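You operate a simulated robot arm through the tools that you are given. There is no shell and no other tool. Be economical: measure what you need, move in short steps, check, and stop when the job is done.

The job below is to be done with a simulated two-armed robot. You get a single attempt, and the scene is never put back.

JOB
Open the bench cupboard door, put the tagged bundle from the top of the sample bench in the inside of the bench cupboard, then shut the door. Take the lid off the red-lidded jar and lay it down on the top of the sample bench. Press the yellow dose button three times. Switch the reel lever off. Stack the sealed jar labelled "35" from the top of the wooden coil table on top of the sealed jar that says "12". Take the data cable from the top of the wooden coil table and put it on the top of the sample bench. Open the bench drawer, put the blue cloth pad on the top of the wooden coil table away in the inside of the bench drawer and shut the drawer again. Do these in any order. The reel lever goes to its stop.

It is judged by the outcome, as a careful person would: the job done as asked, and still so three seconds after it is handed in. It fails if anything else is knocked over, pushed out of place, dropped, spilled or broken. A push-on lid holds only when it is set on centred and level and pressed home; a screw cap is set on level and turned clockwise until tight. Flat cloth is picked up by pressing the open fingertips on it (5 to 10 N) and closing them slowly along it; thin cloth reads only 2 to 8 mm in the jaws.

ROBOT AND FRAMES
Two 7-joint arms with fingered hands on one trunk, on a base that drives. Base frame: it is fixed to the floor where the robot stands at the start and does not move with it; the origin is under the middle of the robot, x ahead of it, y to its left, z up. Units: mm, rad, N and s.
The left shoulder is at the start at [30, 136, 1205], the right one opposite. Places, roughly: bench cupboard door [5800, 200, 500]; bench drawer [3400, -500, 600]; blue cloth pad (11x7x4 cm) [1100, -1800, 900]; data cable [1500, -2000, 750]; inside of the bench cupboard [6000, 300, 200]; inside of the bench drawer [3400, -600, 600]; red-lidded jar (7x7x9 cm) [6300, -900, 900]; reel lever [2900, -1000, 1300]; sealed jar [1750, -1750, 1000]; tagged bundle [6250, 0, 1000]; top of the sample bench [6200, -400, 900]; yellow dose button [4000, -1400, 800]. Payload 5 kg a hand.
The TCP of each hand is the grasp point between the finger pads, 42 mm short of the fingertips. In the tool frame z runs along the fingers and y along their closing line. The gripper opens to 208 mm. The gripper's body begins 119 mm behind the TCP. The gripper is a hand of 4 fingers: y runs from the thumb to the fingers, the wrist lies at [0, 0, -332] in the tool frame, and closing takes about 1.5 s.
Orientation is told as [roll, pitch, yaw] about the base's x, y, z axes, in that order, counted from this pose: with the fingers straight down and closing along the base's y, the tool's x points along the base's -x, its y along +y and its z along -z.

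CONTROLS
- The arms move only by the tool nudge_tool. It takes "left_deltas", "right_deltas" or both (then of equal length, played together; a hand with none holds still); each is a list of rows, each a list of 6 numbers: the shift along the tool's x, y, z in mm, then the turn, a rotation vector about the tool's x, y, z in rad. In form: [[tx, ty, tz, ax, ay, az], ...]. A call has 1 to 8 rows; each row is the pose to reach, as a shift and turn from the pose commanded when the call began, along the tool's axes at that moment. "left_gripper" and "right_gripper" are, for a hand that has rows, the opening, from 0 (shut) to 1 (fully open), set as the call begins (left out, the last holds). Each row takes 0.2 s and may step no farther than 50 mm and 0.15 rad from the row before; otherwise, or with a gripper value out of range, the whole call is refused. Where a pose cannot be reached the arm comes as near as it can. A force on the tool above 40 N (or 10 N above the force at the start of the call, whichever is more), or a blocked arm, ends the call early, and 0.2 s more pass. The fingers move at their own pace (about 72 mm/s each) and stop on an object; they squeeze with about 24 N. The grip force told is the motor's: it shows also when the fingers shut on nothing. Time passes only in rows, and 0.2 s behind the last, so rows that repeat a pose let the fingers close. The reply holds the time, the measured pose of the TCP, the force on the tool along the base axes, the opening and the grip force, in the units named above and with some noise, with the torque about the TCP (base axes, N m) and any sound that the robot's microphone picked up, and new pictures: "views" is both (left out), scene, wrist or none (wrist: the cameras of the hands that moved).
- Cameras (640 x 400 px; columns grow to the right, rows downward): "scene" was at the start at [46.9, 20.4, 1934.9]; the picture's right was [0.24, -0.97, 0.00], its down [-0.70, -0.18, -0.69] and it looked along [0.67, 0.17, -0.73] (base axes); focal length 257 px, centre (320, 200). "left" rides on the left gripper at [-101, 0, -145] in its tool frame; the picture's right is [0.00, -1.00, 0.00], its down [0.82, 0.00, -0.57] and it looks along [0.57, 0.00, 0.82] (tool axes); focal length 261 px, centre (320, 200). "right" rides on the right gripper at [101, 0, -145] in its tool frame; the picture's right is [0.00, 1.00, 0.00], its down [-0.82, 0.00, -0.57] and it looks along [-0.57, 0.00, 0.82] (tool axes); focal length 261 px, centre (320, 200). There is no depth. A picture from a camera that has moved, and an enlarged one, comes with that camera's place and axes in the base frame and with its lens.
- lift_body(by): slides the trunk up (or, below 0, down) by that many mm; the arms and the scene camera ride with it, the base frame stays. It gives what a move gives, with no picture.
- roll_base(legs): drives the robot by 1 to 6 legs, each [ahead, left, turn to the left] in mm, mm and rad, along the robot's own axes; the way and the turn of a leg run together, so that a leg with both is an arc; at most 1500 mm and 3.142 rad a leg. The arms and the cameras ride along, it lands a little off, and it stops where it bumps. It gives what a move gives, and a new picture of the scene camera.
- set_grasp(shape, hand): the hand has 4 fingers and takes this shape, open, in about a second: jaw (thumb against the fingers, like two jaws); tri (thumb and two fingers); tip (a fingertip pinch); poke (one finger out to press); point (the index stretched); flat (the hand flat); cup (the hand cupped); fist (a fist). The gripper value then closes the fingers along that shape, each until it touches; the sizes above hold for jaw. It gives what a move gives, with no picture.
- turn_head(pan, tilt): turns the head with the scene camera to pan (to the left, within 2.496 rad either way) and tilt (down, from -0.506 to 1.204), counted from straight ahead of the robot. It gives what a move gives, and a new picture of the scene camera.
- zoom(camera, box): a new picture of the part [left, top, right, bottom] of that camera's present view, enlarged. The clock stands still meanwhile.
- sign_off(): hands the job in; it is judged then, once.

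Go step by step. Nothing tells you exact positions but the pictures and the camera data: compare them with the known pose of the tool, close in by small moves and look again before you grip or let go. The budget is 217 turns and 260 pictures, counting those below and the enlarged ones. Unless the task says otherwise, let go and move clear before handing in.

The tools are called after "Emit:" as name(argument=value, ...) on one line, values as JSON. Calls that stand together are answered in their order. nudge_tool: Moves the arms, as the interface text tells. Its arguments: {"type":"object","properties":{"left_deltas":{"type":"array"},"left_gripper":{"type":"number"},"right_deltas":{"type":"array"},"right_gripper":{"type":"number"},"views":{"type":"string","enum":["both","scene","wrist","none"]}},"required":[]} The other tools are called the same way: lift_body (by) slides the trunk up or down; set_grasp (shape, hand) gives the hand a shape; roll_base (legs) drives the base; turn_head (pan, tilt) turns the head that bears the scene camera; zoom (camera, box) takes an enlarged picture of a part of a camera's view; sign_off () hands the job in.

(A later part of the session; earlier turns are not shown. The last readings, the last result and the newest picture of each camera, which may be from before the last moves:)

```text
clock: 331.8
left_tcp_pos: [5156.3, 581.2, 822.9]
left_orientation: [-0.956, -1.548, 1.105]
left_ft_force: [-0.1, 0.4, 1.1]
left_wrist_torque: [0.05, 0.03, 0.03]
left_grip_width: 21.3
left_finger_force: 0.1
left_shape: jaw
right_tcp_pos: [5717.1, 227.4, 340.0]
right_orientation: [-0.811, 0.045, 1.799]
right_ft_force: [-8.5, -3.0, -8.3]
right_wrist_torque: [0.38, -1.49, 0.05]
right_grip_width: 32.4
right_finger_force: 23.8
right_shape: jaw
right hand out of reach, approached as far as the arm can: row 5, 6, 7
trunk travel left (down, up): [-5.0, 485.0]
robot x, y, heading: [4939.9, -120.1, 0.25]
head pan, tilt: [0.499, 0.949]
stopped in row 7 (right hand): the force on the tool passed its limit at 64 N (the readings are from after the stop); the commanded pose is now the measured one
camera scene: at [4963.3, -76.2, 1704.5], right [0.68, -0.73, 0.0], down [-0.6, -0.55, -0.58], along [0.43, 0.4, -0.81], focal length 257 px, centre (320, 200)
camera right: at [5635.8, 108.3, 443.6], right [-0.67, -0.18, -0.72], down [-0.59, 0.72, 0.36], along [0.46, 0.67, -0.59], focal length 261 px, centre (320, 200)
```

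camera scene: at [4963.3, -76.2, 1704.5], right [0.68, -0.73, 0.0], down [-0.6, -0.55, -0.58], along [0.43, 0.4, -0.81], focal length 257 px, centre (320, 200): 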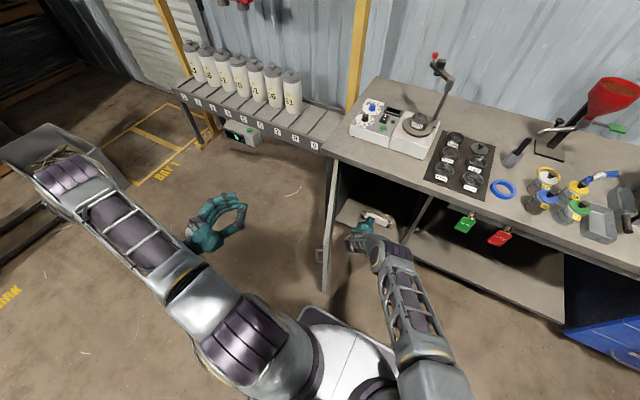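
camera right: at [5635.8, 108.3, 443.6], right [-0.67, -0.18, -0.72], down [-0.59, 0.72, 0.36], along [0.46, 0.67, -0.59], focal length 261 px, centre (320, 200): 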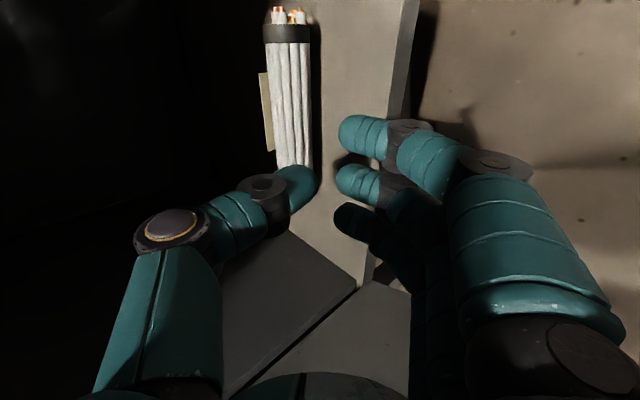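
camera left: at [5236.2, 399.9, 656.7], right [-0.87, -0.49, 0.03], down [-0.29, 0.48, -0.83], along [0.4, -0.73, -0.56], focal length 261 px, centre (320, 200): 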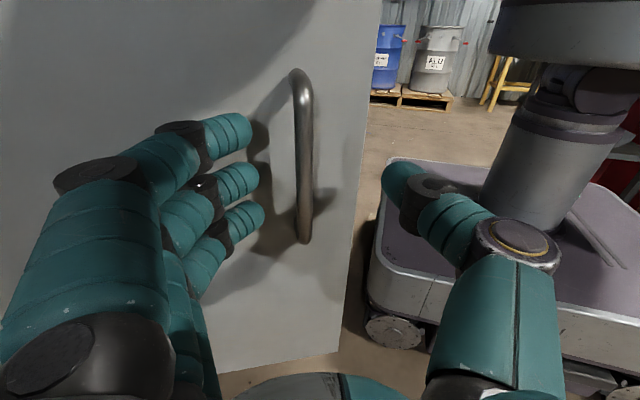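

The bundle touched something and slipped from the grip. Zooming to see where it is.

Emit:
zoom(camera="scene", box=[310, 170, 430, 290])

Emit:
zoom(camera="right", box=[160, 0, 460, 260])

```text
3.33 times, centred on (370, 230) of scene
camera zoom: at [4963.3, -76.2, 1704.5], right [0.68, -0.73, 0.0], down [-0.6, -0.55, -0.58], along [0.43, 0.4, -0.81], focal length 856 px, centre (153, 100)
```

zoom: 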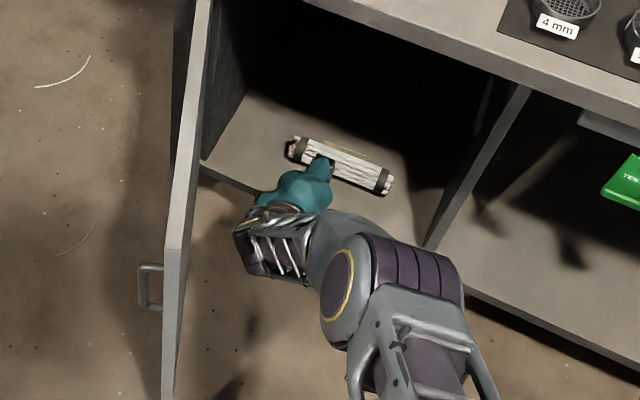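

```text
1.54 times, centred on (310, 130) of right
camera zoom: at [5635.8, 108.3, 443.6], right [-0.67, -0.18, -0.72], down [-0.59, 0.72, 0.36], along [0.46, 0.67, -0.59], focal length 401 px, centre (335, 308)
```

zoom: 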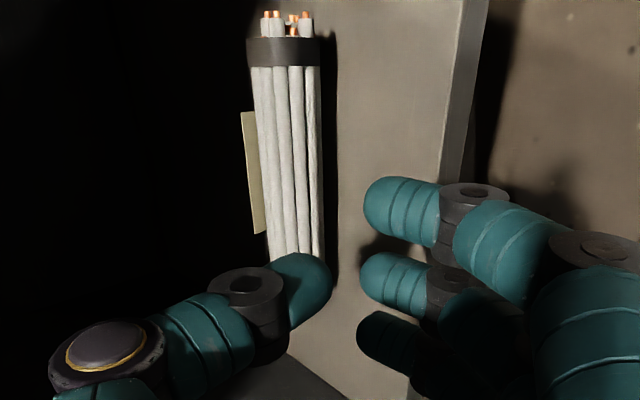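

The bundle lies on the cupboard floor, well inside. Withdrawing the hand straight back.

Emit:
nudge_tool(right_deltas=[[0, 29, -31, 0, 0, 0], [0, 58, -62, 0, 0, 0], [0, 87, -93, 0, 0, 0], [0, 116, -124, 0, 0, 0], [0, 145, -155, 0, 0, 0], [0, 174, -186, 0, 0, 0], [0, 203, -217, 0, 0, 0], [0, 232, -247, 0, 0, 0]], views="wrist")

Emit:
zoom(camera="scene", box=[310, 170, 430, 290])

```text
clock: 333.6
left_tcp_pos: [5155.1, 581.6, 822.1]
left_orientation: [-0.961, -1.547, 1.107]
left_ft_force: [-1.4, -0.1, -0.2]
left_wrist_torque: [-0.01, 0.02, -0.02]
left_grip_width: 21.3
left_finger_force: 0.1
left_shape: jaw
right_tcp_pos: [5394.9, 153.7, 348.7]
right_orientation: [-0.825, 0.044, 1.797]
right_ft_force: [0.3, 0.5, 1.0]
right_wrist_torque: [-0.13, 0.13, -0.1]
right_grip_width: 31.7
right_finger_force: 24.1
right_shape: jaw
trunk travel left (down, up): [-5.0, 485.0]
robot x, y, heading: [4940.1, -122.2, 0.247]
head pan, tilt: [0.499, 0.949]
camera right: at [5312.0, 35.0, 449.3], right [-0.66, -0.18, -0.73], down [-0.59, 0.72, 0.35], along [0.47, 0.67, -0.58], focal length 261 px, centre (320, 200)
```

right: 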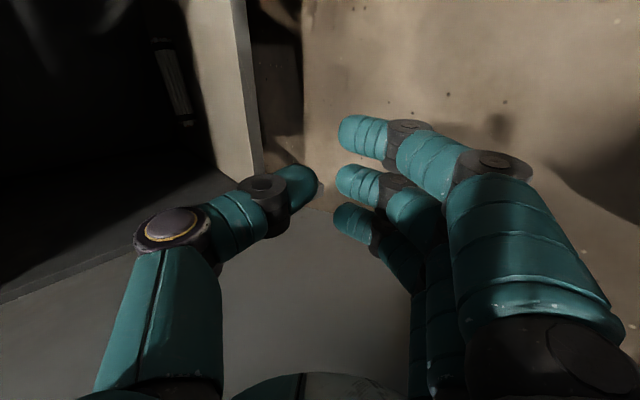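

```text
3.33 times, centred on (370, 230) of scene
camera zoom: at [4962.1, -75.6, 1704.5], right [0.68, -0.73, 0.0], down [-0.59, -0.55, -0.58], along [0.43, 0.4, -0.81], focal length 856 px, centre (153, 100)
```

zoom: 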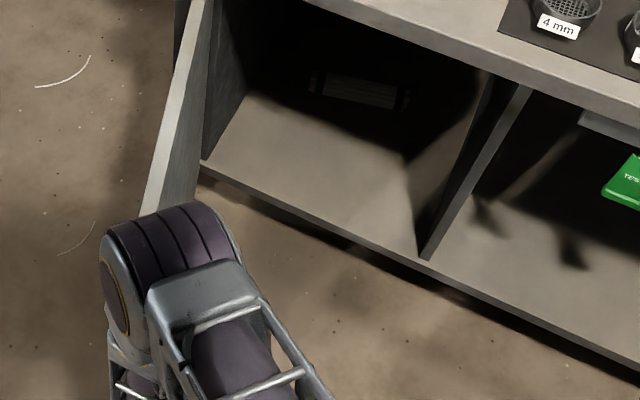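

The bundle has settled deep inside the cupboard. Now I place the left hand on the door's outer side, forward and lower, to swing it shut.

Emit:
nudge_tool(left_deltas=[[25, 0, 33, 0, 0, 0], [50, 0, 67, 0, 0, 0], [75, 0, 100, 0, 0, 0], [100, 0, 133, 0, 0, 0], [125, 0, 167, 0, 0, 0], [150, 0, 200, 0, 0, 0]], left_gripper=0.0, views="both")

```text
clock: 335.0
left_tcp_pos: [5351.2, 608.5, 669.0]
left_orientation: [-0.958, -1.545, 1.11]
left_ft_force: [-0.6, 0.4, -0.4]
left_wrist_torque: [0.0, 0.03, -0.13]
left_grip_width: 0.0
left_finger_force: 24.2
left_shape: jaw
right_tcp_pos: [5394.1, 154.2, 347.4]
right_orientation: [-0.822, 0.042, 1.8]
right_ft_force: [0.2, -0.6, 0.2]
right_wrist_torque: [0.02, -0.02, 0.0]
right_grip_width: 31.8
right_finger_force: 24.1
right_shape: jaw
trunk travel left (down, up): [-5.0, 485.0]
robot x, y, heading: [4939.7, -117.9, 0.254]
head pan, tilt: [0.499, 0.949]
camera scene: at [4962.5, -75.3, 1704.4], right [0.68, -0.73, 0.0], down [-0.59, -0.55, -0.58], along [0.43, 0.4, -0.81], focal length 257 px, centre (320, 200)
camera left: at [5210.6, 590.6, 773.2], right [0.15, -0.99, 0.03], down [-0.57, -0.11, -0.81], along [0.8, 0.11, -0.58], focal length 261 px, centre (320, 200)
```

scene: 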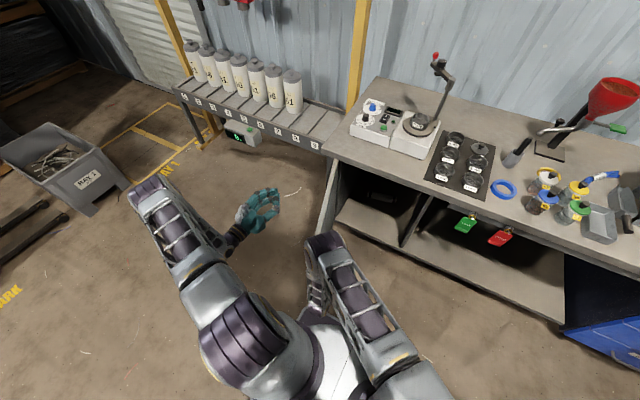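
left: 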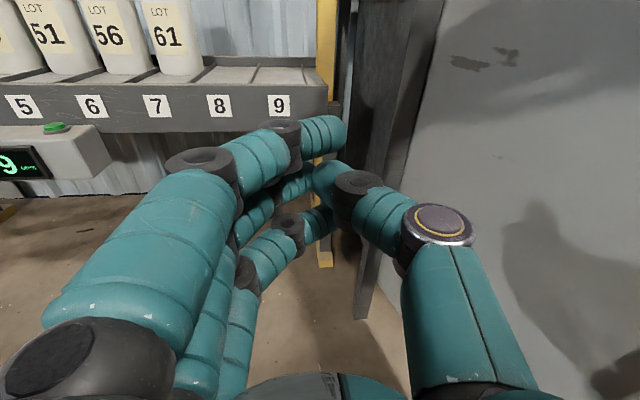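

Strafing right: right arm leaves the door's sweep and the left hand pushes it.

Emit:
roll_base(legs=[[0, -330, 0]])

```text
clock: 337.1
left_tcp_pos: [5455.0, 343.7, 671.6]
left_orientation: [-1.083, -1.551, 1.159]
left_ft_force: [-0.3, -0.1, 1.2]
left_wrist_torque: [-0.01, 0.1, 0.04]
left_grip_width: 0.0
left_finger_force: 23.8
left_shape: jaw
right_tcp_pos: [5462.0, -114.1, 348.1]
right_orientation: [-0.822, 0.045, 1.722]
right_ft_force: [-0.2, -0.3, 0.5]
right_wrist_torque: [0.02, 0.01, 0.0]
right_grip_width: 32.2
right_finger_force: 23.9
right_shape: jaw
trunk travel left (down, up): [-5.0, 485.0]
robot x, y, heading: [4983.7, -349.2, 0.176]
head pan, tilt: [0.499, 0.949]
stopped in leg 1: the robot was blocked; the commanded pose is now the measured one
camera scene: at [5014.6, -311.2, 1704.5], right [0.63, -0.78, 0.0], down [-0.63, -0.51, -0.58], along [0.45, 0.36, -0.81], focal length 257 px, centre (320, 200)
```

scene: 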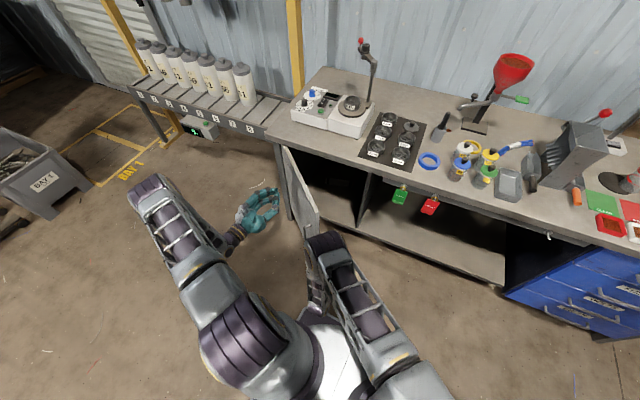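

The base was blocked. Looking to the right rear.

Emit:
turn_head(pan=-2.2, tilt=0.8)

```text
clock: 339.4
left_tcp_pos: [5455.9, 344.6, 671.8]
left_orientation: [-1.055, -1.548, 1.133]
left_ft_force: [0.2, -0.6, 1.1]
left_wrist_torque: [-0.01, 0.0, -0.05]
left_grip_width: 0.0
left_finger_force: 23.7
left_shape: jaw
right_tcp_pos: [5463.2, -114.2, 347.7]
right_orientation: [-0.822, 0.046, 1.724]
right_ft_force: [0.4, 0.3, 0.3]
right_wrist_torque: [0.0, -0.02, -0.01]
right_grip_width: 32.1
right_finger_force: 23.6
right_shape: jaw
trunk travel left (down, up): [-5.0, 485.0]
robot x, y, heading: [4990.1, -350.4, 0.18]
head pan, tilt: [-2.201, 0.799]
camera scene: at [4923.2, -428.7, 1716.0], right [-0.9, 0.44, 0.0], down [0.31, 0.64, -0.7], along [-0.3, -0.63, -0.72], focal length 257 px, centre (320, 200)
```

scene: 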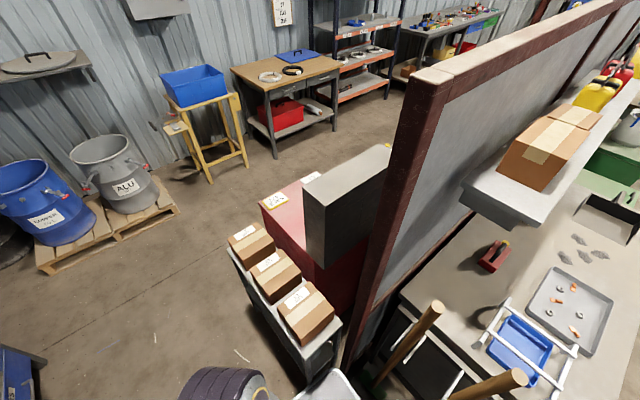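

The box shelf is at the base's rear corner, everything still in place. Moving forward first, then right.

Emit:
roll_base(legs=[[110, 0, 0], [0, -200, 0.05]])

Emit:
turn_head(pan=0.4, tilt=0.9)

```text
clock: 341.4
left_tcp_pos: [5630.6, 311.6, 672.2]
left_orientation: [-1.151, -1.548, 1.131]
left_ft_force: [-0.8, 0.3, -0.1]
left_wrist_torque: [0.02, -0.06, -0.01]
left_grip_width: 0.0
left_finger_force: 23.8
left_shape: jaw
right_tcp_pos: [5591.3, -142.9, 345.9]
right_orientation: [-0.82, 0.047, 1.625]
right_ft_force: [0.2, 1.0, -0.4]
right_wrist_torque: [-0.02, -0.01, -0.03]
right_grip_width: 32.0
right_finger_force: 24.1
right_shape: jaw
trunk travel left (down, up): [-5.0, 485.0]
robot x, y, heading: [5097.0, -332.7, 0.083]
head pan, tilt: [-2.201, 0.799]
stopped in leg 2: the robot was blocked; the commanded pose is now the measured one
camera scene: at [5024.3, -402.3, 1716.0], right [-0.85, 0.52, 0.0], down [0.37, 0.61, -0.7], along [-0.36, -0.59, -0.72], focal length 257 px, centre (320, 200)
```

scene: 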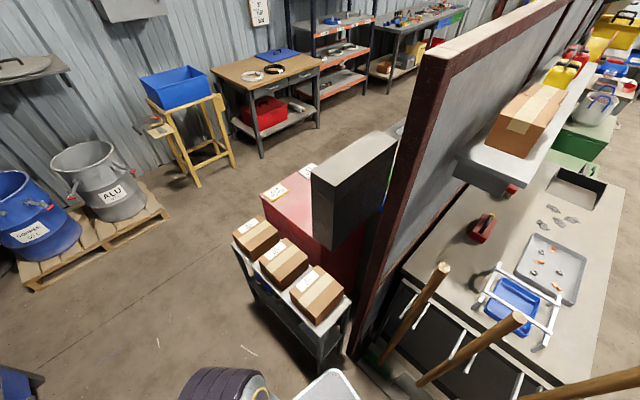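

```text
clock: 343.7
left_tcp_pos: [5630.0, 313.0, 671.7]
left_orientation: [-1.133, -1.55, 1.111]
left_ft_force: [-0.5, 0.6, 0.1]
left_wrist_torque: [0.0, -0.02, -0.04]
left_grip_width: 0.1
left_finger_force: 24.0
left_shape: jaw
right_tcp_pos: [5590.7, -143.7, 346.7]
right_orientation: [-0.82, 0.044, 1.625]
right_ft_force: [-0.6, 0.7, 0.1]
right_wrist_torque: [-0.03, 0.0, 0.02]
right_grip_width: 31.8
right_finger_force: 24.3
right_shape: jaw
trunk travel left (down, up): [-5.0, 485.0]
robot x, y, heading: [5098.6, -334.6, 0.078]
head pan, tilt: [0.4, 0.901]
camera scene: at [5133.7, -299.7, 1708.1], right [0.46, -0.89, 0.0], down [-0.7, -0.36, -0.62], along [0.55, 0.29, -0.78], focal length 257 px, centre (320, 200)
```

scene: 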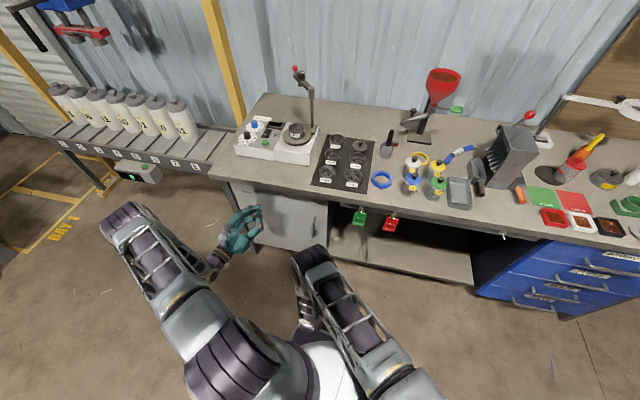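

The door is almost closed now. Sliding the left hand toward the handle side and pushing it home.

Emit:
nudge_tool(left_deltas=[[0, -45, -10, 0, 0, 0], [0, -90, -10, 0, 0, 0], [0, -135, -10, 0, 0, 0], [0, -160, 0, 0, 0, 0]], views="wrist")

```text
clock: 344.7
left_tcp_pos: [5625.8, 151.0, 674.6]
left_orientation: [-1.112, -1.55, 1.092]
left_ft_force: [-0.4, -1.2, 0.3]
left_wrist_torque: [0.01, 0.01, -0.01]
left_grip_width: 0.0
left_finger_force: 23.4
left_shape: jaw
right_tcp_pos: [5590.6, -142.7, 347.4]
right_orientation: [-0.823, 0.046, 1.626]
right_ft_force: [-0.2, 0.5, 0.9]
right_wrist_torque: [0.0, 0.02, 0.01]
right_grip_width: 32.0
right_finger_force: 23.8
right_shape: jaw
trunk travel left (down, up): [-5.0, 485.0]
robot x, y, heading: [5098.4, -335.4, 0.078]
head pan, tilt: [0.4, 0.901]
camera left: at [5483.3, 157.4, 777.8], right [-0.02, -1.0, 0.02], down [-0.58, -0.01, -0.81], along [0.81, -0.03, -0.58], focal length 261 px, centre (320, 200)
```

left: 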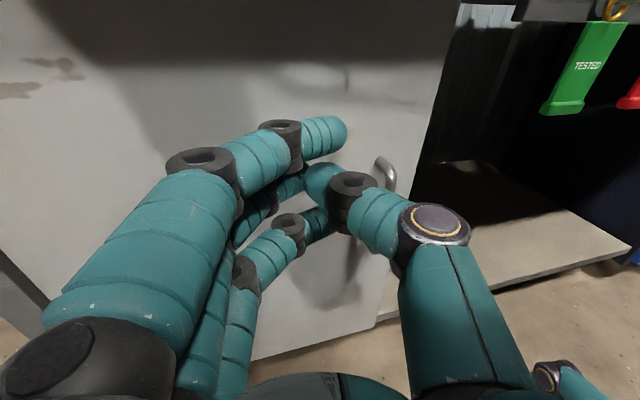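

Emit:
nudge_tool(left_deltas=[[0, 0, 20, 0, 0, 0], [0, 0, 40, 0, 0, 0], [0, 0, 60, 0, 0, 0], [0, 0, 80, 0, 0, 0], [0, 0, 100, 0, 0, 0], [0, 0, 120, 0, 0, 0], [0, 0, 140, 0, 0, 0]], views="both")

```text
clock: 346.0
left_tcp_pos: [5720.6, 150.2, 671.6]
left_orientation: [-1.03, -1.545, 1.01]
left_ft_force: [-19.3, -4.7, 6.3]
left_wrist_torque: [0.08, -0.59, -0.13]
left_grip_width: 0.0
left_finger_force: 24.2
left_shape: jaw
right_tcp_pos: [5591.2, -142.7, 347.4]
right_orientation: [-0.821, 0.046, 1.625]
right_ft_force: [0.2, 0.6, -1.0]
right_wrist_torque: [0.01, 0.03, -0.01]
right_grip_width: 32.0
right_finger_force: 24.3
right_shape: jaw
trunk travel left (down, up): [-5.0, 485.0]
robot x, y, heading: [5100.1, -334.5, 0.08]
head pan, tilt: [0.4, 0.901]
stopped in row 6 (left hand): the force on the tool passed its limit at 56 N (the readings are from after the stop); the commanded pose is now the measured one
camera scene: at [5132.5, -299.8, 1708.2], right [0.46, -0.89, 0.0], down [-0.69, -0.36, -0.62], along [0.55, 0.29, -0.78], focal length 257 px, centre (320, 200)
camera left: at [5577.7, 156.7, 776.1], right [-0.02, -1.0, 0.03], down [-0.58, -0.01, -0.81], along [0.81, -0.03, -0.58], focal length 261 px, centre (320, 200)
```

scene: 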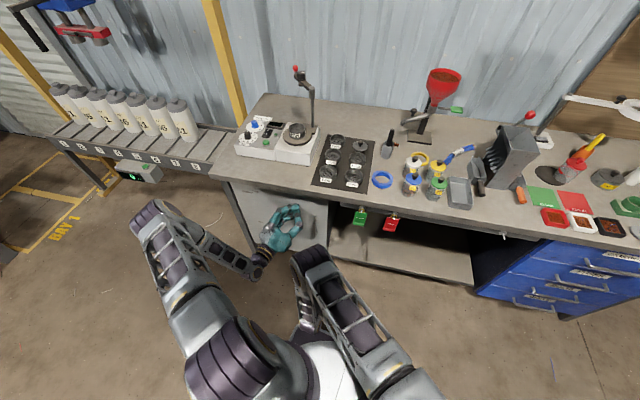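
left: 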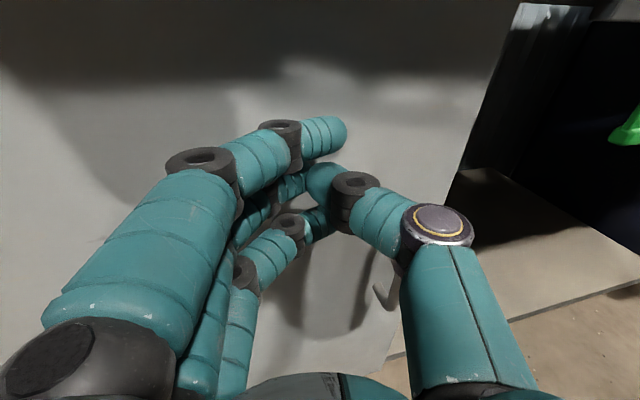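

Door pushed home. Withdrawing and checking that it's flush.

Emit:
nudge_tool(left_deltas=[[0, 0, -40, 0, 0, 0], [0, 0, -85, 0, 0, 0], [0, 0, -130, 0, 0, 0], [0, 0, -175, 0, 0, 0], [0, 0, -215, 0, 0, 0]], views="wrist")

Emit:
zoom(camera="scene", box=[190, 130, 350, 270])

```text
clock: 347.2
left_tcp_pos: [5509.0, 153.5, 676.2]
left_orientation: [-1.032, -1.547, 1.014]
left_ft_force: [0.9, -1.4, 0.1]
left_wrist_torque: [-0.02, 0.0, 0.01]
left_grip_width: 0.0
left_finger_force: 24.0
left_shape: jaw
right_tcp_pos: [5590.1, -142.4, 347.4]
right_orientation: [-0.82, 0.047, 1.624]
right_ft_force: [0.4, -0.4, 0.3]
right_wrist_torque: [-0.02, -0.01, 0.03]
right_grip_width: 32.1
right_finger_force: 23.8
right_shape: jaw
trunk travel left (down, up): [-5.0, 485.0]
robot x, y, heading: [5096.2, -333.5, 0.08]
head pan, tilt: [0.4, 0.901]
camera left: at [5365.6, 159.8, 780.9], right [-0.02, -1.0, 0.03], down [-0.58, -0.01, -0.81], along [0.81, -0.03, -0.58], focal length 261 px, centre (320, 200)
```

left: 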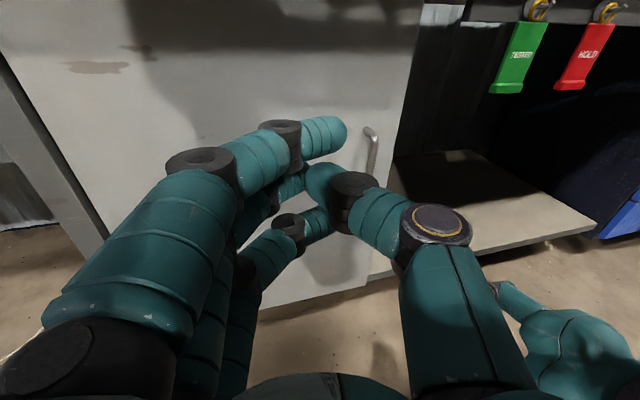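

```text
2.86 times, centred on (270, 200) of scene
camera zoom: at [5133.3, -299.6, 1708.1], right [0.46, -0.89, 0.0], down [-0.7, -0.36, -0.62], along [0.55, 0.29, -0.78], focal length 734 px, centre (463, 200)
```

zoom: 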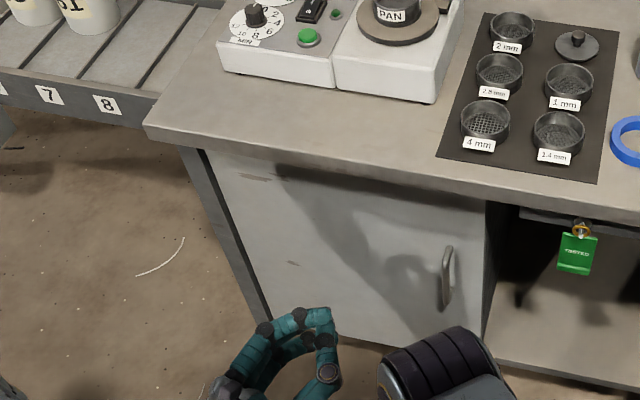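

The cupboard is shut flush. Next is the red-lidded jar: raising the trunk and re-pointing the right hand downward.

Emit:
lift_body(by=385)

Emit:
nudge_tool(right_deltas=[[0, -35, -33, -0.1, 0, 0], [0, -70, -66, -0.2, 0, 0], [0, -105, -99, -0.3, 0, 0], [0, -140, -132, -0.4, 0, 0], [0, -175, -165, -0.5, 0, 0], [0, -210, -198, -0.6, 0, 0], [0, -245, -231, -0.7, 0, 0], [0, -280, -264, -0.8, 0, 0]], right_gripper=0.6, views="none")

```text
clock: 350.9
left_tcp_pos: [5508.5, 154.1, 1060.9]
left_orientation: [-1.006, -1.546, 0.988]
left_ft_force: [-0.3, 0.1, 0.2]
left_wrist_torque: [-0.02, -0.01, 0.0]
left_grip_width: 0.0
left_finger_force: 23.8
left_shape: jaw
right_tcp_pos: [5590.1, -143.0, 731.8]
right_orientation: [-0.821, 0.045, 1.626]
right_ft_force: [0.6, -0.2, -0.2]
right_wrist_torque: [-0.01, 0.01, 0.0]
right_grip_width: 31.8
right_finger_force: 23.6
right_shape: jaw
trunk travel left (down, up): [-390.0, 100.0]
robot x, y, heading: [5093.7, -337.6, 0.079]
head pan, tilt: [0.4, 0.901]
```

```text
clock: 352.7
left_tcp_pos: [5507.2, 154.7, 1061.9]
left_orientation: [-1.013, -1.548, 0.995]
left_ft_force: [-0.6, -0.7, 0.2]
left_wrist_torque: [-0.01, 0.01, 0.02]
left_grip_width: 0.3
left_finger_force: 23.9
left_shape: jaw
right_tcp_pos: [5585.1, -124.4, 1117.8]
right_orientation: [-0.019, 0.045, 1.626]
right_ft_force: [-1.4, 0.5, -0.4]
right_wrist_torque: [0.04, -0.15, 0.03]
right_grip_width: 124.5
right_finger_force: 0.0
right_shape: jaw
trunk travel left (down, up): [-390.0, 100.0]
robot x, y, heading: [5091.9, -334.3, 0.083]
head pan, tilt: [0.4, 0.901]
```

Emit:
roll_base(legs=[[0, 0, 0.16], [180, 0, 0], [0, -770, 0], [100, 0, 0]])

```text
clock: 354.0
left_tcp_pos: [5430.8, 227.1, 1060.9]
left_orientation: [-0.894, -1.546, 1.028]
left_ft_force: [-0.2, -0.2, -0.2]
left_wrist_torque: [-0.02, 0.05, 0.11]
left_grip_width: 0.0
left_finger_force: 24.3
left_shape: jaw
right_tcp_pos: [5551.0, -36.5, 1117.7]
right_orientation: [-0.021, 0.043, 1.78]
right_ft_force: [0.8, -1.0, 0.1]
right_wrist_torque: [0.11, 0.15, -0.02]
right_grip_width: 124.4
right_finger_force: 0.1
right_shape: jaw
trunk travel left (down, up): [-390.0, 100.0]
robot x, y, heading: [5096.5, -316.3, 0.236]
head pan, tilt: [0.4, 0.901]
stopped in leg 1: the robot was blocked; the commanded pose is now the measured one
camera scene: at [5131.4, -279.0, 2093.1], right [0.59, -0.81, 0.0], down [-0.63, -0.46, -0.62], along [0.5, 0.37, -0.78], focal length 257 px, centre (320, 200)
```

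scene: 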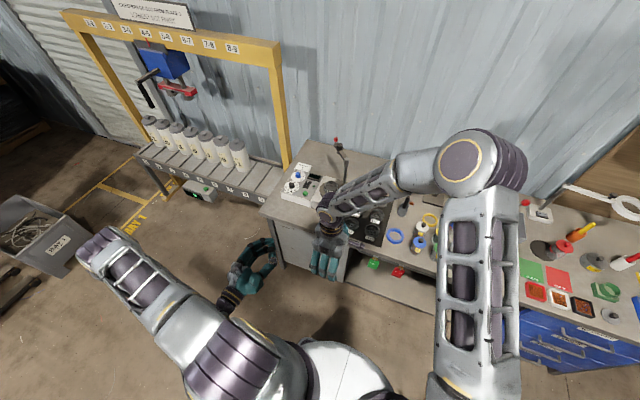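

Heading is nearly right; moving ahead first, then right.

Emit:
roll_base(legs=[[190, 0, 0], [0, -770, 0], [80, 0, 0]])

```text
clock: 360.0
left_tcp_pos: [5876.8, -472.3, 1059.4]
left_orientation: [-0.904, -1.544, 1.039]
left_ft_force: [1.6, 0.1, -0.4]
left_wrist_torque: [0.03, 0.0, 0.02]
left_grip_width: 0.2
left_finger_force: 23.8
left_shape: jaw
right_tcp_pos: [5996.8, -733.5, 1117.0]
right_orientation: [-0.019, 0.044, 1.781]
right_ft_force: [0.7, -0.3, -1.1]
right_wrist_torque: [-0.02, 0.21, 0.0]
right_grip_width: 124.4
right_finger_force: 0.0
right_shape: jaw
trunk travel left (down, up): [-390.0, 100.0]
robot x, y, heading: [5547.3, -1014.0, 0.235]
head pan, tilt: [0.4, 0.901]
camera scene: at [5580.0, -976.8, 2093.0], right [0.59, -0.81, 0.0], down [-0.63, -0.47, -0.62], along [0.5, 0.37, -0.78], focal length 257 px, centre (320, 200)
```

scene: 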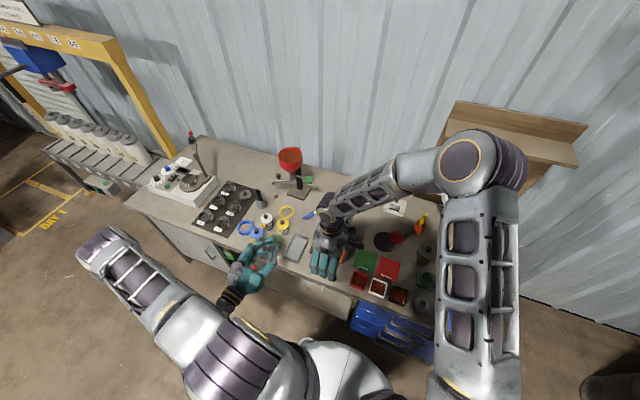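

Jar is about 300 mm ahead and 240 mm right of the hand. Shifting right while turning the hand so it closes sideways.

Emit:
nudge_tool(right_deltas=[[30, 0, 0, 0, 0, 0.15], [60, 0, 0, 0, 0, 0.3], [90, 0, 0, 0, 0, 0.45], [120, 0, 0, 0, 0, 0.6], [150, 0, 0, 0, 0, 0.75], [180, 0, 0, 0, 0, 0.9], [210, 0, 0, 0, 0, 1.05], [236, 0, 0, 0, 0, 1.2]], views="none")

Emit:
nudge_tool(right_deltas=[[0, 0, 0, 0, 0, 0.13], [0, 0, 0, 0, 0, 0.26], [0, 0, 0, 0, 0, 0.37], [0, 0, 0, 0, 0, 0.37]], views="none")

```text
clock: 361.8
left_tcp_pos: [5876.2, -471.5, 1060.2]
left_orientation: [-0.951, -1.543, 1.086]
left_ft_force: [-0.4, -1.2, 0.5]
left_wrist_torque: [0.01, 0.01, 0.04]
left_grip_width: 0.0
left_finger_force: 23.9
left_shape: jaw
right_tcp_pos: [6045.0, -965.3, 1127.8]
right_orientation: [-0.049, -0.003, 0.581]
right_ft_force: [0.3, -0.4, 0.5]
right_wrist_torque: [0.09, -0.05, 0.0]
right_grip_width: 124.7
right_finger_force: 0.2
right_shape: jaw
trunk travel left (down, up): [-390.0, 100.0]
robot x, y, heading: [5544.7, -1018.7, 0.235]
head pan, tilt: [0.4, 0.901]
```

```text
clock: 362.8
left_tcp_pos: [5875.8, -471.6, 1059.3]
left_orientation: [-0.955, -1.545, 1.092]
left_ft_force: [-0.5, 0.6, -0.2]
left_wrist_torque: [0.0, 0.02, 0.01]
left_grip_width: 0.1
left_finger_force: 23.7
left_shape: jaw
right_tcp_pos: [6044.0, -965.6, 1127.9]
right_orientation: [-0.044, -0.021, 0.212]
right_ft_force: [0.0, -0.6, 0.2]
right_wrist_torque: [-0.01, -0.01, -0.01]
right_grip_width: 124.5
right_finger_force: 0.1
right_shape: jaw
trunk travel left (down, up): [-390.0, 100.0]
robot x, y, heading: [5543.5, -1015.8, 0.232]
head pan, tilt: [0.4, 0.901]
```

Emit:
nudge_tool(right_deltas=[[-48, 0, 0, 0, 0, 0], [-96, 0, 0, 0, 0, 0], [-144, 0, 0, 0, 0, 0], [-190, 0, 0, 0, 0, 0], [-220, 0, 0, 0, 0, 0], [-220, 0, 0, 0, 0, 0]], views="wrist")

```text
clock: 364.2
left_tcp_pos: [5875.6, -472.7, 1061.4]
left_orientation: [-0.96, -1.543, 1.095]
left_ft_force: [-0.9, -0.5, 0.2]
left_wrist_torque: [-0.01, 0.02, 0.01]
left_grip_width: 0.1
left_finger_force: 23.8
left_shape: jaw
right_tcp_pos: [6261.4, -919.2, 1132.5]
right_orientation: [-0.045, -0.02, 0.213]
right_ft_force: [-0.4, -0.7, 0.0]
right_wrist_torque: [0.05, -0.04, -0.05]
right_grip_width: 124.6
right_finger_force: 0.1
right_shape: jaw
trunk travel left (down, up): [-390.0, 100.0]
robot x, y, heading: [5548.6, -1015.3, 0.237]
head pan, tilt: [0.4, 0.901]
camera right: at [6157.7, -935.7, 1273.9], right [-0.21, 0.98, -0.04], down [0.79, 0.19, 0.59], along [0.58, 0.09, -0.81], focal length 261 px, centre (320, 200)
```

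right: 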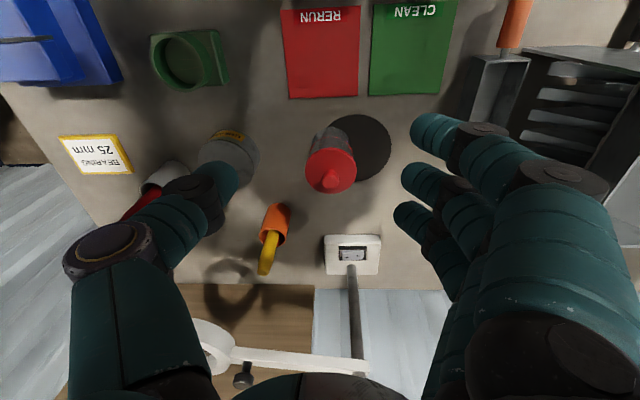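

Red lid with a small knob at about (6329,-897). Moving above it and descending for a closer look.

Emit:
nudge_tool(right_deltas=[[-36, 5, 0, 0, 0, 0], [-71, 5, 0, 0, 0, 0], [-71, 5, 45, 0, 0, 0], [-71, 5, 90, 0, 0, 0], [-71, 5, 120, 0, 0, 0], [-71, 5, 120, 0, 0, 0]], views="wrist")

```text
clock: 365.6
left_tcp_pos: [5875.4, -471.8, 1061.3]
left_orientation: [-0.962, -1.545, 1.097]
left_ft_force: [0.3, -0.5, -0.2]
left_wrist_torque: [0.03, 0.04, 0.0]
left_grip_width: 0.0
left_finger_force: 24.2
left_shape: jaw
right_tcp_pos: [6332.6, -902.9, 1013.9]
right_orientation: [-0.045, -0.022, 0.213]
right_ft_force: [-0.8, 0.5, 0.5]
right_wrist_torque: [0.03, -0.02, 0.02]
right_grip_width: 124.8
right_finger_force: 0.1
right_shape: jaw
trunk travel left (down, up): [-390.0, 100.0]
robot x, y, heading: [5545.4, -1012.6, 0.238]
head pan, tilt: [0.4, 0.901]
camera right: at [6229.6, -918.8, 1155.3], right [-0.21, 0.98, -0.04], down [0.79, 0.19, 0.59], along [0.58, 0.09, -0.81], focal length 261 px, centre (320, 200)
```

right: 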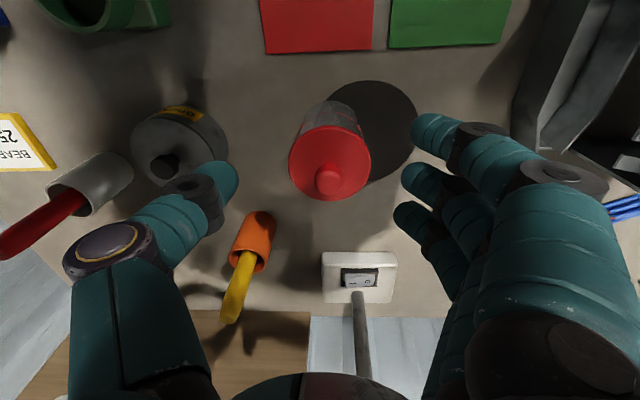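

Lid top is about z 955. Lowering so fingertips reach just the lid's rim, and closing.

Emit:
nudge_tool(right_deltas=[[-1, 6, 15, 0, 0, 0], [-1, 6, 31, 0, 0, 0], [-1, 6, 31, 0, 0, 0]], views="none")

Emit:
nudge_tool(right_deltas=[[0, 0, 0, 0, 0, 0], [0, 0, 0, 0, 0, 0], [0, 0, 0, 0, 0, 0], [0, 0, 0, 0, 0, 0], [0, 0, 0, 0, 0, 0]], right_gripper=0.15, views="wrist")

```text
clock: 366.4
left_tcp_pos: [5876.1, -471.7, 1060.7]
left_orientation: [-0.969, -1.544, 1.1]
left_ft_force: [0.4, -0.2, 0.7]
left_wrist_torque: [0.01, -0.01, -0.03]
left_grip_width: 0.1
left_finger_force: 24.3
left_shape: jaw
right_tcp_pos: [6333.0, -898.6, 983.7]
right_orientation: [-0.044, -0.021, 0.213]
right_ft_force: [0.0, 0.1, -0.5]
right_wrist_torque: [0.0, -0.02, 0.0]
right_grip_width: 124.4
right_finger_force: 0.1
right_shape: jaw
trunk travel left (down, up): [-390.0, 100.0]
robot x, y, heading: [5543.0, -1021.5, 0.232]
head pan, tilt: [0.4, 0.901]
```

```text
clock: 367.6
left_tcp_pos: [5875.6, -472.7, 1060.5]
left_orientation: [-0.961, -1.545, 1.097]
left_ft_force: [0.8, 0.3, -0.3]
left_wrist_torque: [-0.01, 0.0, -0.01]
left_grip_width: 0.0
left_finger_force: 23.9
left_shape: jaw
right_tcp_pos: [6333.6, -899.5, 983.4]
right_orientation: [-0.044, -0.02, 0.211]
right_ft_force: [-0.7, 0.2, 1.7]
right_wrist_torque: [-0.02, -0.03, 0.02]
right_grip_width: 51.0
right_finger_force: 23.8
right_shape: jaw
trunk travel left (down, up): [-390.0, 100.0]
robot x, y, heading: [5544.1, -1015.7, 0.234]
head pan, tilt: [0.4, 0.901]
heard: snap
camera right: at [6230.4, -914.8, 1124.8], right [-0.21, 0.98, -0.04], down [0.79, 0.19, 0.59], along [0.58, 0.09, -0.81], focal length 261 px, centre (320, 200)
```

right: 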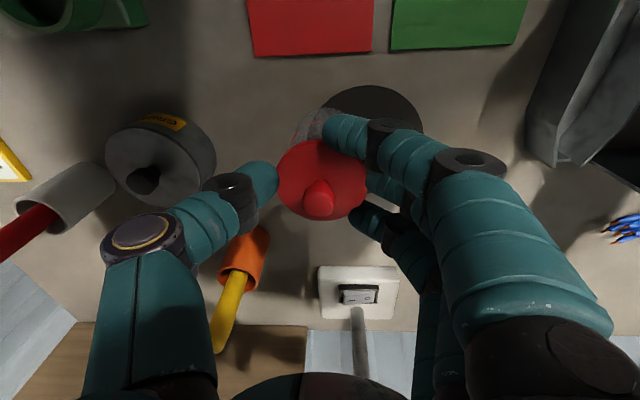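

A snap: the lid popped free. Lifting gently.

Emit:
nudge_tool(right_deltas=[[0, 0, -10, 0, 0, 0], [0, 0, -25, 0, 0, 0], [0, 0, -50, 0, 0, 0], [0, 0, -80, 0, 0, 0], [0, 0, -110, 0, 0, 0]], views="wrist")

```text
clock: 368.8
left_tcp_pos: [5875.2, -471.9, 1060.6]
left_orientation: [-0.973, -1.545, 1.111]
left_ft_force: [-0.4, -0.2, 0.3]
left_wrist_torque: [-0.01, -0.02, 0.01]
left_grip_width: 0.0
left_finger_force: 23.7
left_shape: jaw
right_tcp_pos: [6328.1, -895.9, 1093.7]
right_orientation: [-0.045, -0.02, 0.212]
right_ft_force: [-1.5, -0.5, -0.7]
right_wrist_torque: [-0.01, -0.15, 0.01]
right_grip_width: 50.9
right_finger_force: 24.3
right_shape: jaw
trunk travel left (down, up): [-390.0, 100.0]
robot x, y, heading: [5544.4, -1015.8, 0.237]
head pan, tilt: [0.4, 0.901]
camera right: at [6225.0, -911.1, 1234.8], right [-0.21, 0.98, -0.04], down [0.79, 0.19, 0.59], along [0.58, 0.09, -0.81], focal length 261 px, centre (320, 200)
```

right: 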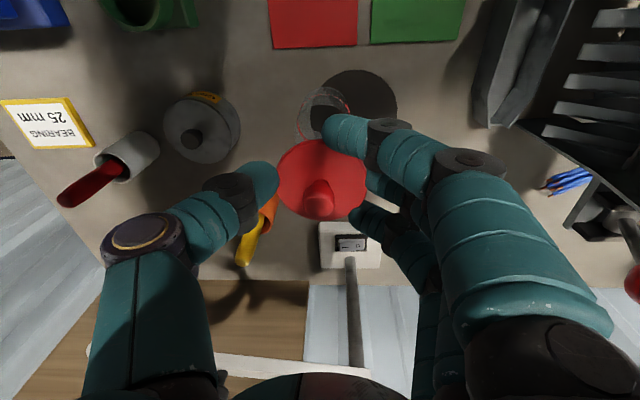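

The jar stays put, open, and I hold the lid. Carrying it to a free spot to the left-rear, between jar and shredder.

Emit:
nudge_tool(right_deltas=[[-28, 36, 0, 0, 0, 0], [-56, 71, 0, 0, 0, 0], [-84, 107, 0, 0, 0, 0], [-112, 142, 0, 0, 0, 0], [-112, 142, 45, 0, 0, 0], [-112, 142, 90, 0, 0, 0], [-112, 142, 125, 0, 0, 0], [-112, 142, 125, 0, 0, 0]], views="wrist")

```text
clock: 370.6
left_tcp_pos: [5875.8, -472.7, 1060.1]
left_orientation: [-0.962, -1.546, 1.097]
left_ft_force: [-0.2, -0.2, 0.5]
left_wrist_torque: [0.02, 0.03, 0.05]
left_grip_width: 0.0
left_finger_force: 24.0
left_shape: jaw
right_tcp_pos: [6390.7, -745.5, 971.9]
right_orientation: [-0.044, -0.022, 0.212]
right_ft_force: [-1.2, -0.3, -0.3]
right_wrist_torque: [0.03, -0.03, 0.0]
right_grip_width: 50.5
right_finger_force: 23.7
right_shape: jaw
right hand out of reach, approached as far as the arm can: row 5, 6, 7, 8
trunk travel left (down, up): [-390.0, 100.0]
robot x, y, heading: [5543.3, -1013.7, 0.234]
head pan, tilt: [0.4, 0.901]
camera right: at [6287.9, -762.2, 1113.0], right [-0.21, 0.98, -0.04], down [0.79, 0.19, 0.59], along [0.58, 0.09, -0.81], focal length 261 px, centre (320, 200)
```

right: 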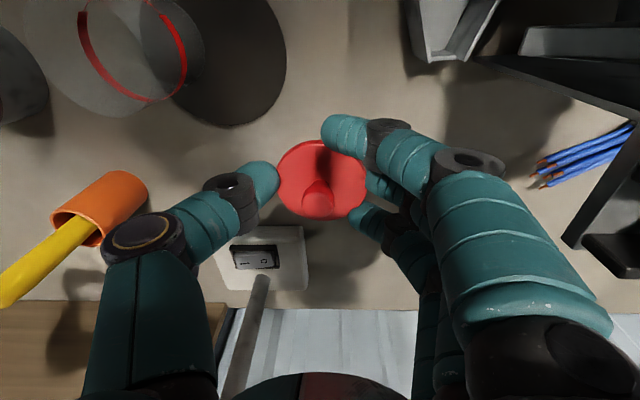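

Reach is at its limit; backing 35 mm toward me and lowering to the bench.

Emit:
nudge_tool(right_deltas=[[20, 0, 0, 0, 0, 0], [38, 0, 12, 0, 0, 0], [38, 0, 30, 0, 0, 0], [38, 0, 40, 0, 0, 0], [38, 0, 46, 0, 0, 0], [38, 0, 52, 0, 0, 0], [38, 0, 57, 0, 0, 0]], views="wrist")

```text
clock: 372.2
left_tcp_pos: [5876.4, -471.1, 1060.1]
left_orientation: [-0.955, -1.544, 1.091]
left_ft_force: [0.8, 0.4, -0.1]
left_wrist_torque: [0.0, -0.03, -0.01]
left_grip_width: 0.0
left_finger_force: 24.1
left_shape: jaw
right_tcp_pos: [6358.7, -758.3, 912.6]
right_orientation: [-0.044, -0.02, 0.213]
right_ft_force: [-0.2, 0.1, 0.1]
right_wrist_torque: [-0.01, 0.0, 0.01]
right_grip_width: 50.5
right_finger_force: 24.0
right_shape: jaw
trunk travel left (down, up): [-390.0, 100.0]
robot x, y, heading: [5545.5, -1012.0, 0.234]
head pan, tilt: [0.4, 0.901]
camera right: at [6254.0, -772.8, 1054.4], right [-0.21, 0.98, -0.04], down [0.79, 0.19, 0.59], along [0.58, 0.09, -0.81], focal length 261 px, centre (320, 200)
```

right: 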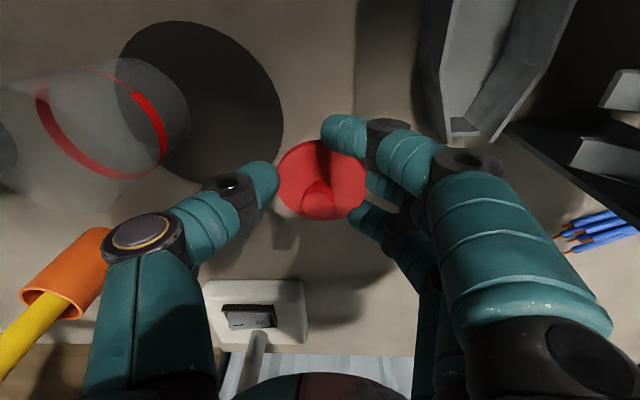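

Emit:
nudge_tool(right_deltas=[[0, 0, 3, 0, 0, 0], [0, 0, 6, 0, 0, 0], [0, 0, 9, 0, 0, 0], [0, 0, 12, 0, 0, 0]], views="none")

```text
clock: 373.2
left_tcp_pos: [5874.7, -472.6, 1061.2]
left_orientation: [-0.995, -1.546, 1.13]
left_ft_force: [-0.8, 0.1, 0.6]
left_wrist_torque: [-0.02, 0.0, 0.0]
left_grip_width: 0.3
left_finger_force: 24.6
left_shape: jaw
right_tcp_pos: [6356.7, -755.6, 904.5]
right_orientation: [-0.043, -0.023, 0.212]
right_ft_force: [-4.1, 0.2, 20.2]
right_wrist_torque: [0.26, 0.38, 0.1]
right_grip_width: 51.0
right_finger_force: 24.1
right_shape: jaw
trunk travel left (down, up): [-390.0, 100.0]
robot x, y, heading: [5544.6, -1018.2, 0.235]
head pan, tilt: [0.4, 0.901]
```

Contact with the bench. Easing 4 mm, opening, and lifting away.

Emit:
nudge_tool(right_deltas=[[0, 0, -4, 0, 0, 0], [0, 0, -4, 0, 0, 0], [0, 0, -4, 0, 0, 0], [0, 0, -4, 0, 0, 0], [0, 0, -30, 0, 0, 0], [0, 0, -70, 0, 0, 0], [0, 0, -115, 0, 0, 0], [0, 0, -160, 0, 0, 0]], right_gripper=0.48, views="wrist")

```text
clock: 375.0
left_tcp_pos: [5874.8, -472.6, 1061.0]
left_orientation: [-0.977, -1.545, 1.113]
left_ft_force: [-1.6, -0.7, 0.7]
left_wrist_torque: [0.02, 0.01, 0.02]
left_grip_width: 0.0
left_finger_force: 24.4
left_shape: jaw
right_tcp_pos: [6350.9, -752.7, 1061.8]
right_orientation: [-0.045, -0.02, 0.213]
right_ft_force: [-2.2, -0.8, -1.1]
right_wrist_torque: [0.05, -0.27, 0.03]
right_grip_width: 98.9
right_finger_force: 0.1
right_shape: jaw
trunk travel left (down, up): [-390.0, 100.0]
robot x, y, heading: [5546.5, -1013.3, 0.237]
head pan, tilt: [0.4, 0.901]
camera right: at [6246.6, -769.8, 1202.5], right [-0.21, 0.98, -0.04], down [0.79, 0.19, 0.59], along [0.58, 0.09, -0.81], focal length 261 px, centre (320, 200)
```

right: 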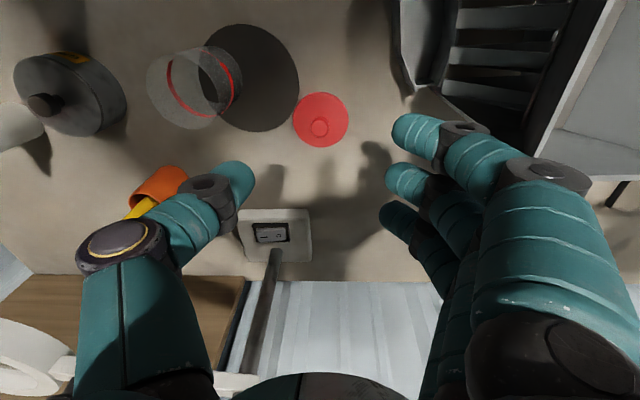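

The lid lies flat on the bench beside the open jar. Lifting and pulling the right hand back, before driving to the dose button.

Emit:
nudge_tool(right_deltas=[[0, 0, -48, 0, 0, 0], [0, 0, -96, 0, 0, 0], [45, -10, -110, 0, 0, 0], [90, -20, -120, 0, 0, 0], [135, -30, -130, 0, 0, 0], [182, -40, -135, 0, 0, 0], [230, -45, -135, 0, 0, 0], [278, -50, -135, 0, 0, 0]], right_gripper=0.0, views="none")

Emit:
roll_base(legs=[[-60, 0, 0], [40, -540, 0]])

```text
clock: 376.8
left_tcp_pos: [5874.9, -472.7, 1062.4]
left_orientation: [-0.986, -1.547, 1.122]
left_ft_force: [-0.5, 0.4, 0.4]
left_wrist_torque: [-0.02, 0.02, 0.07]
left_grip_width: 0.0
left_finger_force: 24.3
left_shape: jaw
right_tcp_pos: [6084.2, -853.1, 1192.8]
right_orientation: [-0.046, -0.023, 0.211]
right_ft_force: [-0.5, 0.3, 0.0]
right_wrist_torque: [0.04, -0.06, -0.01]
right_grip_width: 0.0
right_finger_force: 23.8
right_shape: jaw
trunk travel left (down, up): [-390.0, 100.0]
robot x, y, heading: [5544.3, -1013.4, 0.237]
head pan, tilt: [0.4, 0.901]
```

```text
clock: 380.6
left_tcp_pos: [5989.2, -1018.7, 1061.0]
left_orientation: [-0.942, -1.544, 1.066]
left_ft_force: [-1.0, -0.6, 0.5]
left_wrist_torque: [0.0, 0.02, 0.02]
left_grip_width: 0.0
left_finger_force: 24.1
left_shape: jaw
right_tcp_pos: [6194.5, -1401.5, 1190.2]
right_orientation: [-0.043, -0.023, 0.203]
right_ft_force: [0.6, -0.6, -0.3]
right_wrist_torque: [0.0, 0.02, 0.01]
right_grip_width: 0.0
right_finger_force: 23.7
right_shape: jaw
trunk travel left (down, up): [-390.0, 100.0]
robot x, y, heading: [5653.5, -1556.0, 0.223]
head pan, tilt: [0.4, 0.901]
camera scene: at [5682.7, -1520.4, 2093.1], right [0.58, -0.81, 0.0], down [-0.64, -0.46, -0.62], along [0.5, 0.36, -0.78], focal length 257 px, centre (320, 200)
```

scene: 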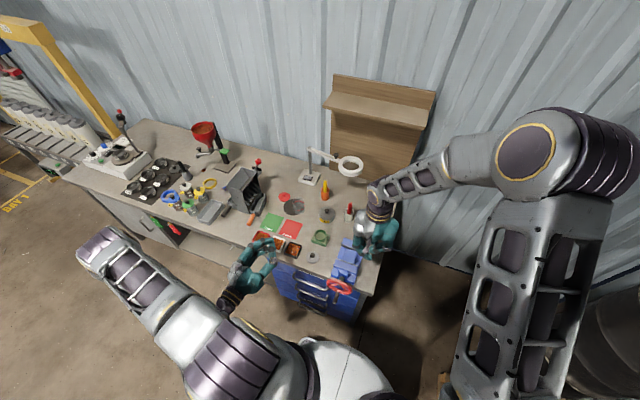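

Driving back down the aisle to the dose station.

Emit:
roll_base(legs=[[-1480, -150, 0]])

Emit:
turn_head(pan=1.5, tilt=0.8)

```text
clock: 387.9
left_tcp_pos: [4578.8, -1488.0, 1060.9]
left_orientation: [-0.962, -1.544, 1.081]
left_ft_force: [-0.4, 0.1, 0.2]
left_wrist_torque: [0.0, 0.01, -0.01]
left_grip_width: 0.2
left_finger_force: 24.3
left_shape: jaw
right_tcp_pos: [4783.3, -1873.2, 1191.0]
right_orientation: [-0.044, -0.021, 0.197]
right_ft_force: [0.0, -0.1, 0.0]
right_wrist_torque: [0.05, -0.03, -0.05]
right_grip_width: 0.1
right_finger_force: 23.9
right_shape: jaw
trunk travel left (down, up): [-390.0, 100.0]
robot x, y, heading: [4241.7, -2027.7, 0.223]
head pan, tilt: [0.4, 0.901]
camera scene: at [4270.6, -1989.0, 2093.1], right [0.58, -0.81, 0.0], down [-0.64, -0.46, -0.62], along [0.51, 0.36, -0.78], focal length 257 px, centre (320, 200)
```

scene: 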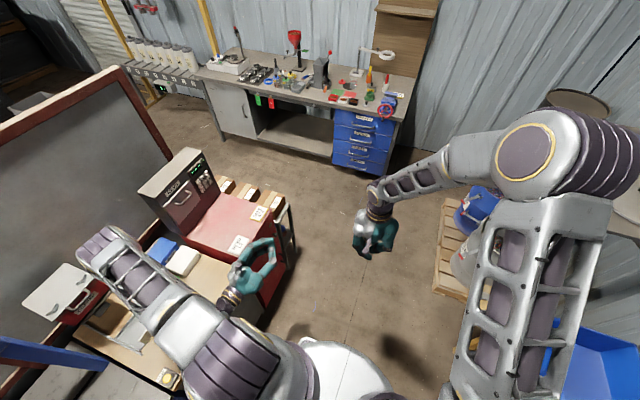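

```text
clock: 389.2
left_tcp_pos: [4579.1, -1488.0, 1062.1]
left_orientation: [-0.952, -1.545, 1.073]
left_ft_force: [0.2, 0.7, -0.2]
left_wrist_torque: [0.01, 0.01, -0.01]
left_grip_width: 0.0
left_finger_force: 24.3
left_shape: jaw
right_tcp_pos: [4783.6, -1871.2, 1190.6]
right_orientation: [-0.044, -0.02, 0.197]
right_ft_force: [0.8, -0.5, 0.3]
right_wrist_torque: [0.04, 0.01, -0.01]
right_grip_width: 0.1
right_finger_force: 24.2
right_shape: jaw
trunk travel left (down, up): [-390.0, 100.0]
robot x, y, heading: [4244.2, -2028.3, 0.222]
head pan, tilt: [1.499, 0.799]
camera scene: at [4197.9, -1952.9, 2101.0], right [0.99, 0.15, 0.0], down [0.11, -0.71, -0.7], along [-0.1, 0.69, -0.72], focal length 257 px, centre (320, 200)
```

scene: 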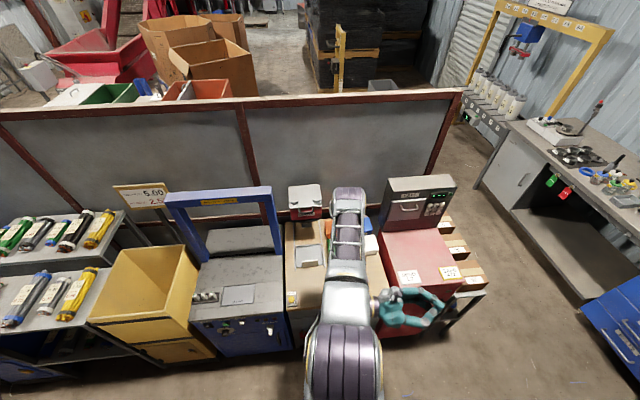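

The yellow button is on the table's near-left corner, about (3983,-1432,815). Zooming.

Emit:
zoom(camera="scene", box=[250, 250, 340, 340])

```text
4.44 times, centred on (295, 295) of scene
camera zoom: at [4197.9, -1952.9, 2101.0], right [0.99, 0.15, 0.0], down [0.11, -0.71, -0.7], along [-0.1, 0.69, -0.72], focal length 1142 px, centre (431, -222)
```

zoom: 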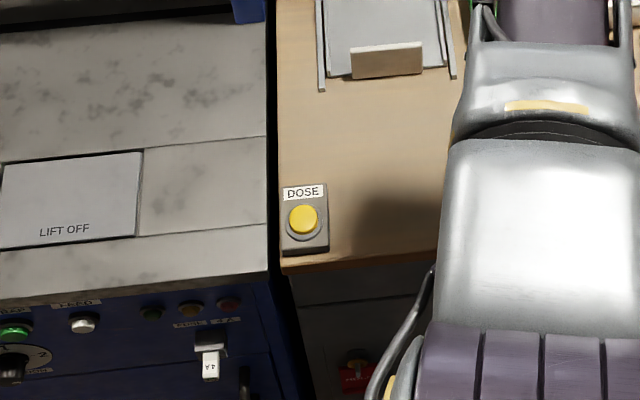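

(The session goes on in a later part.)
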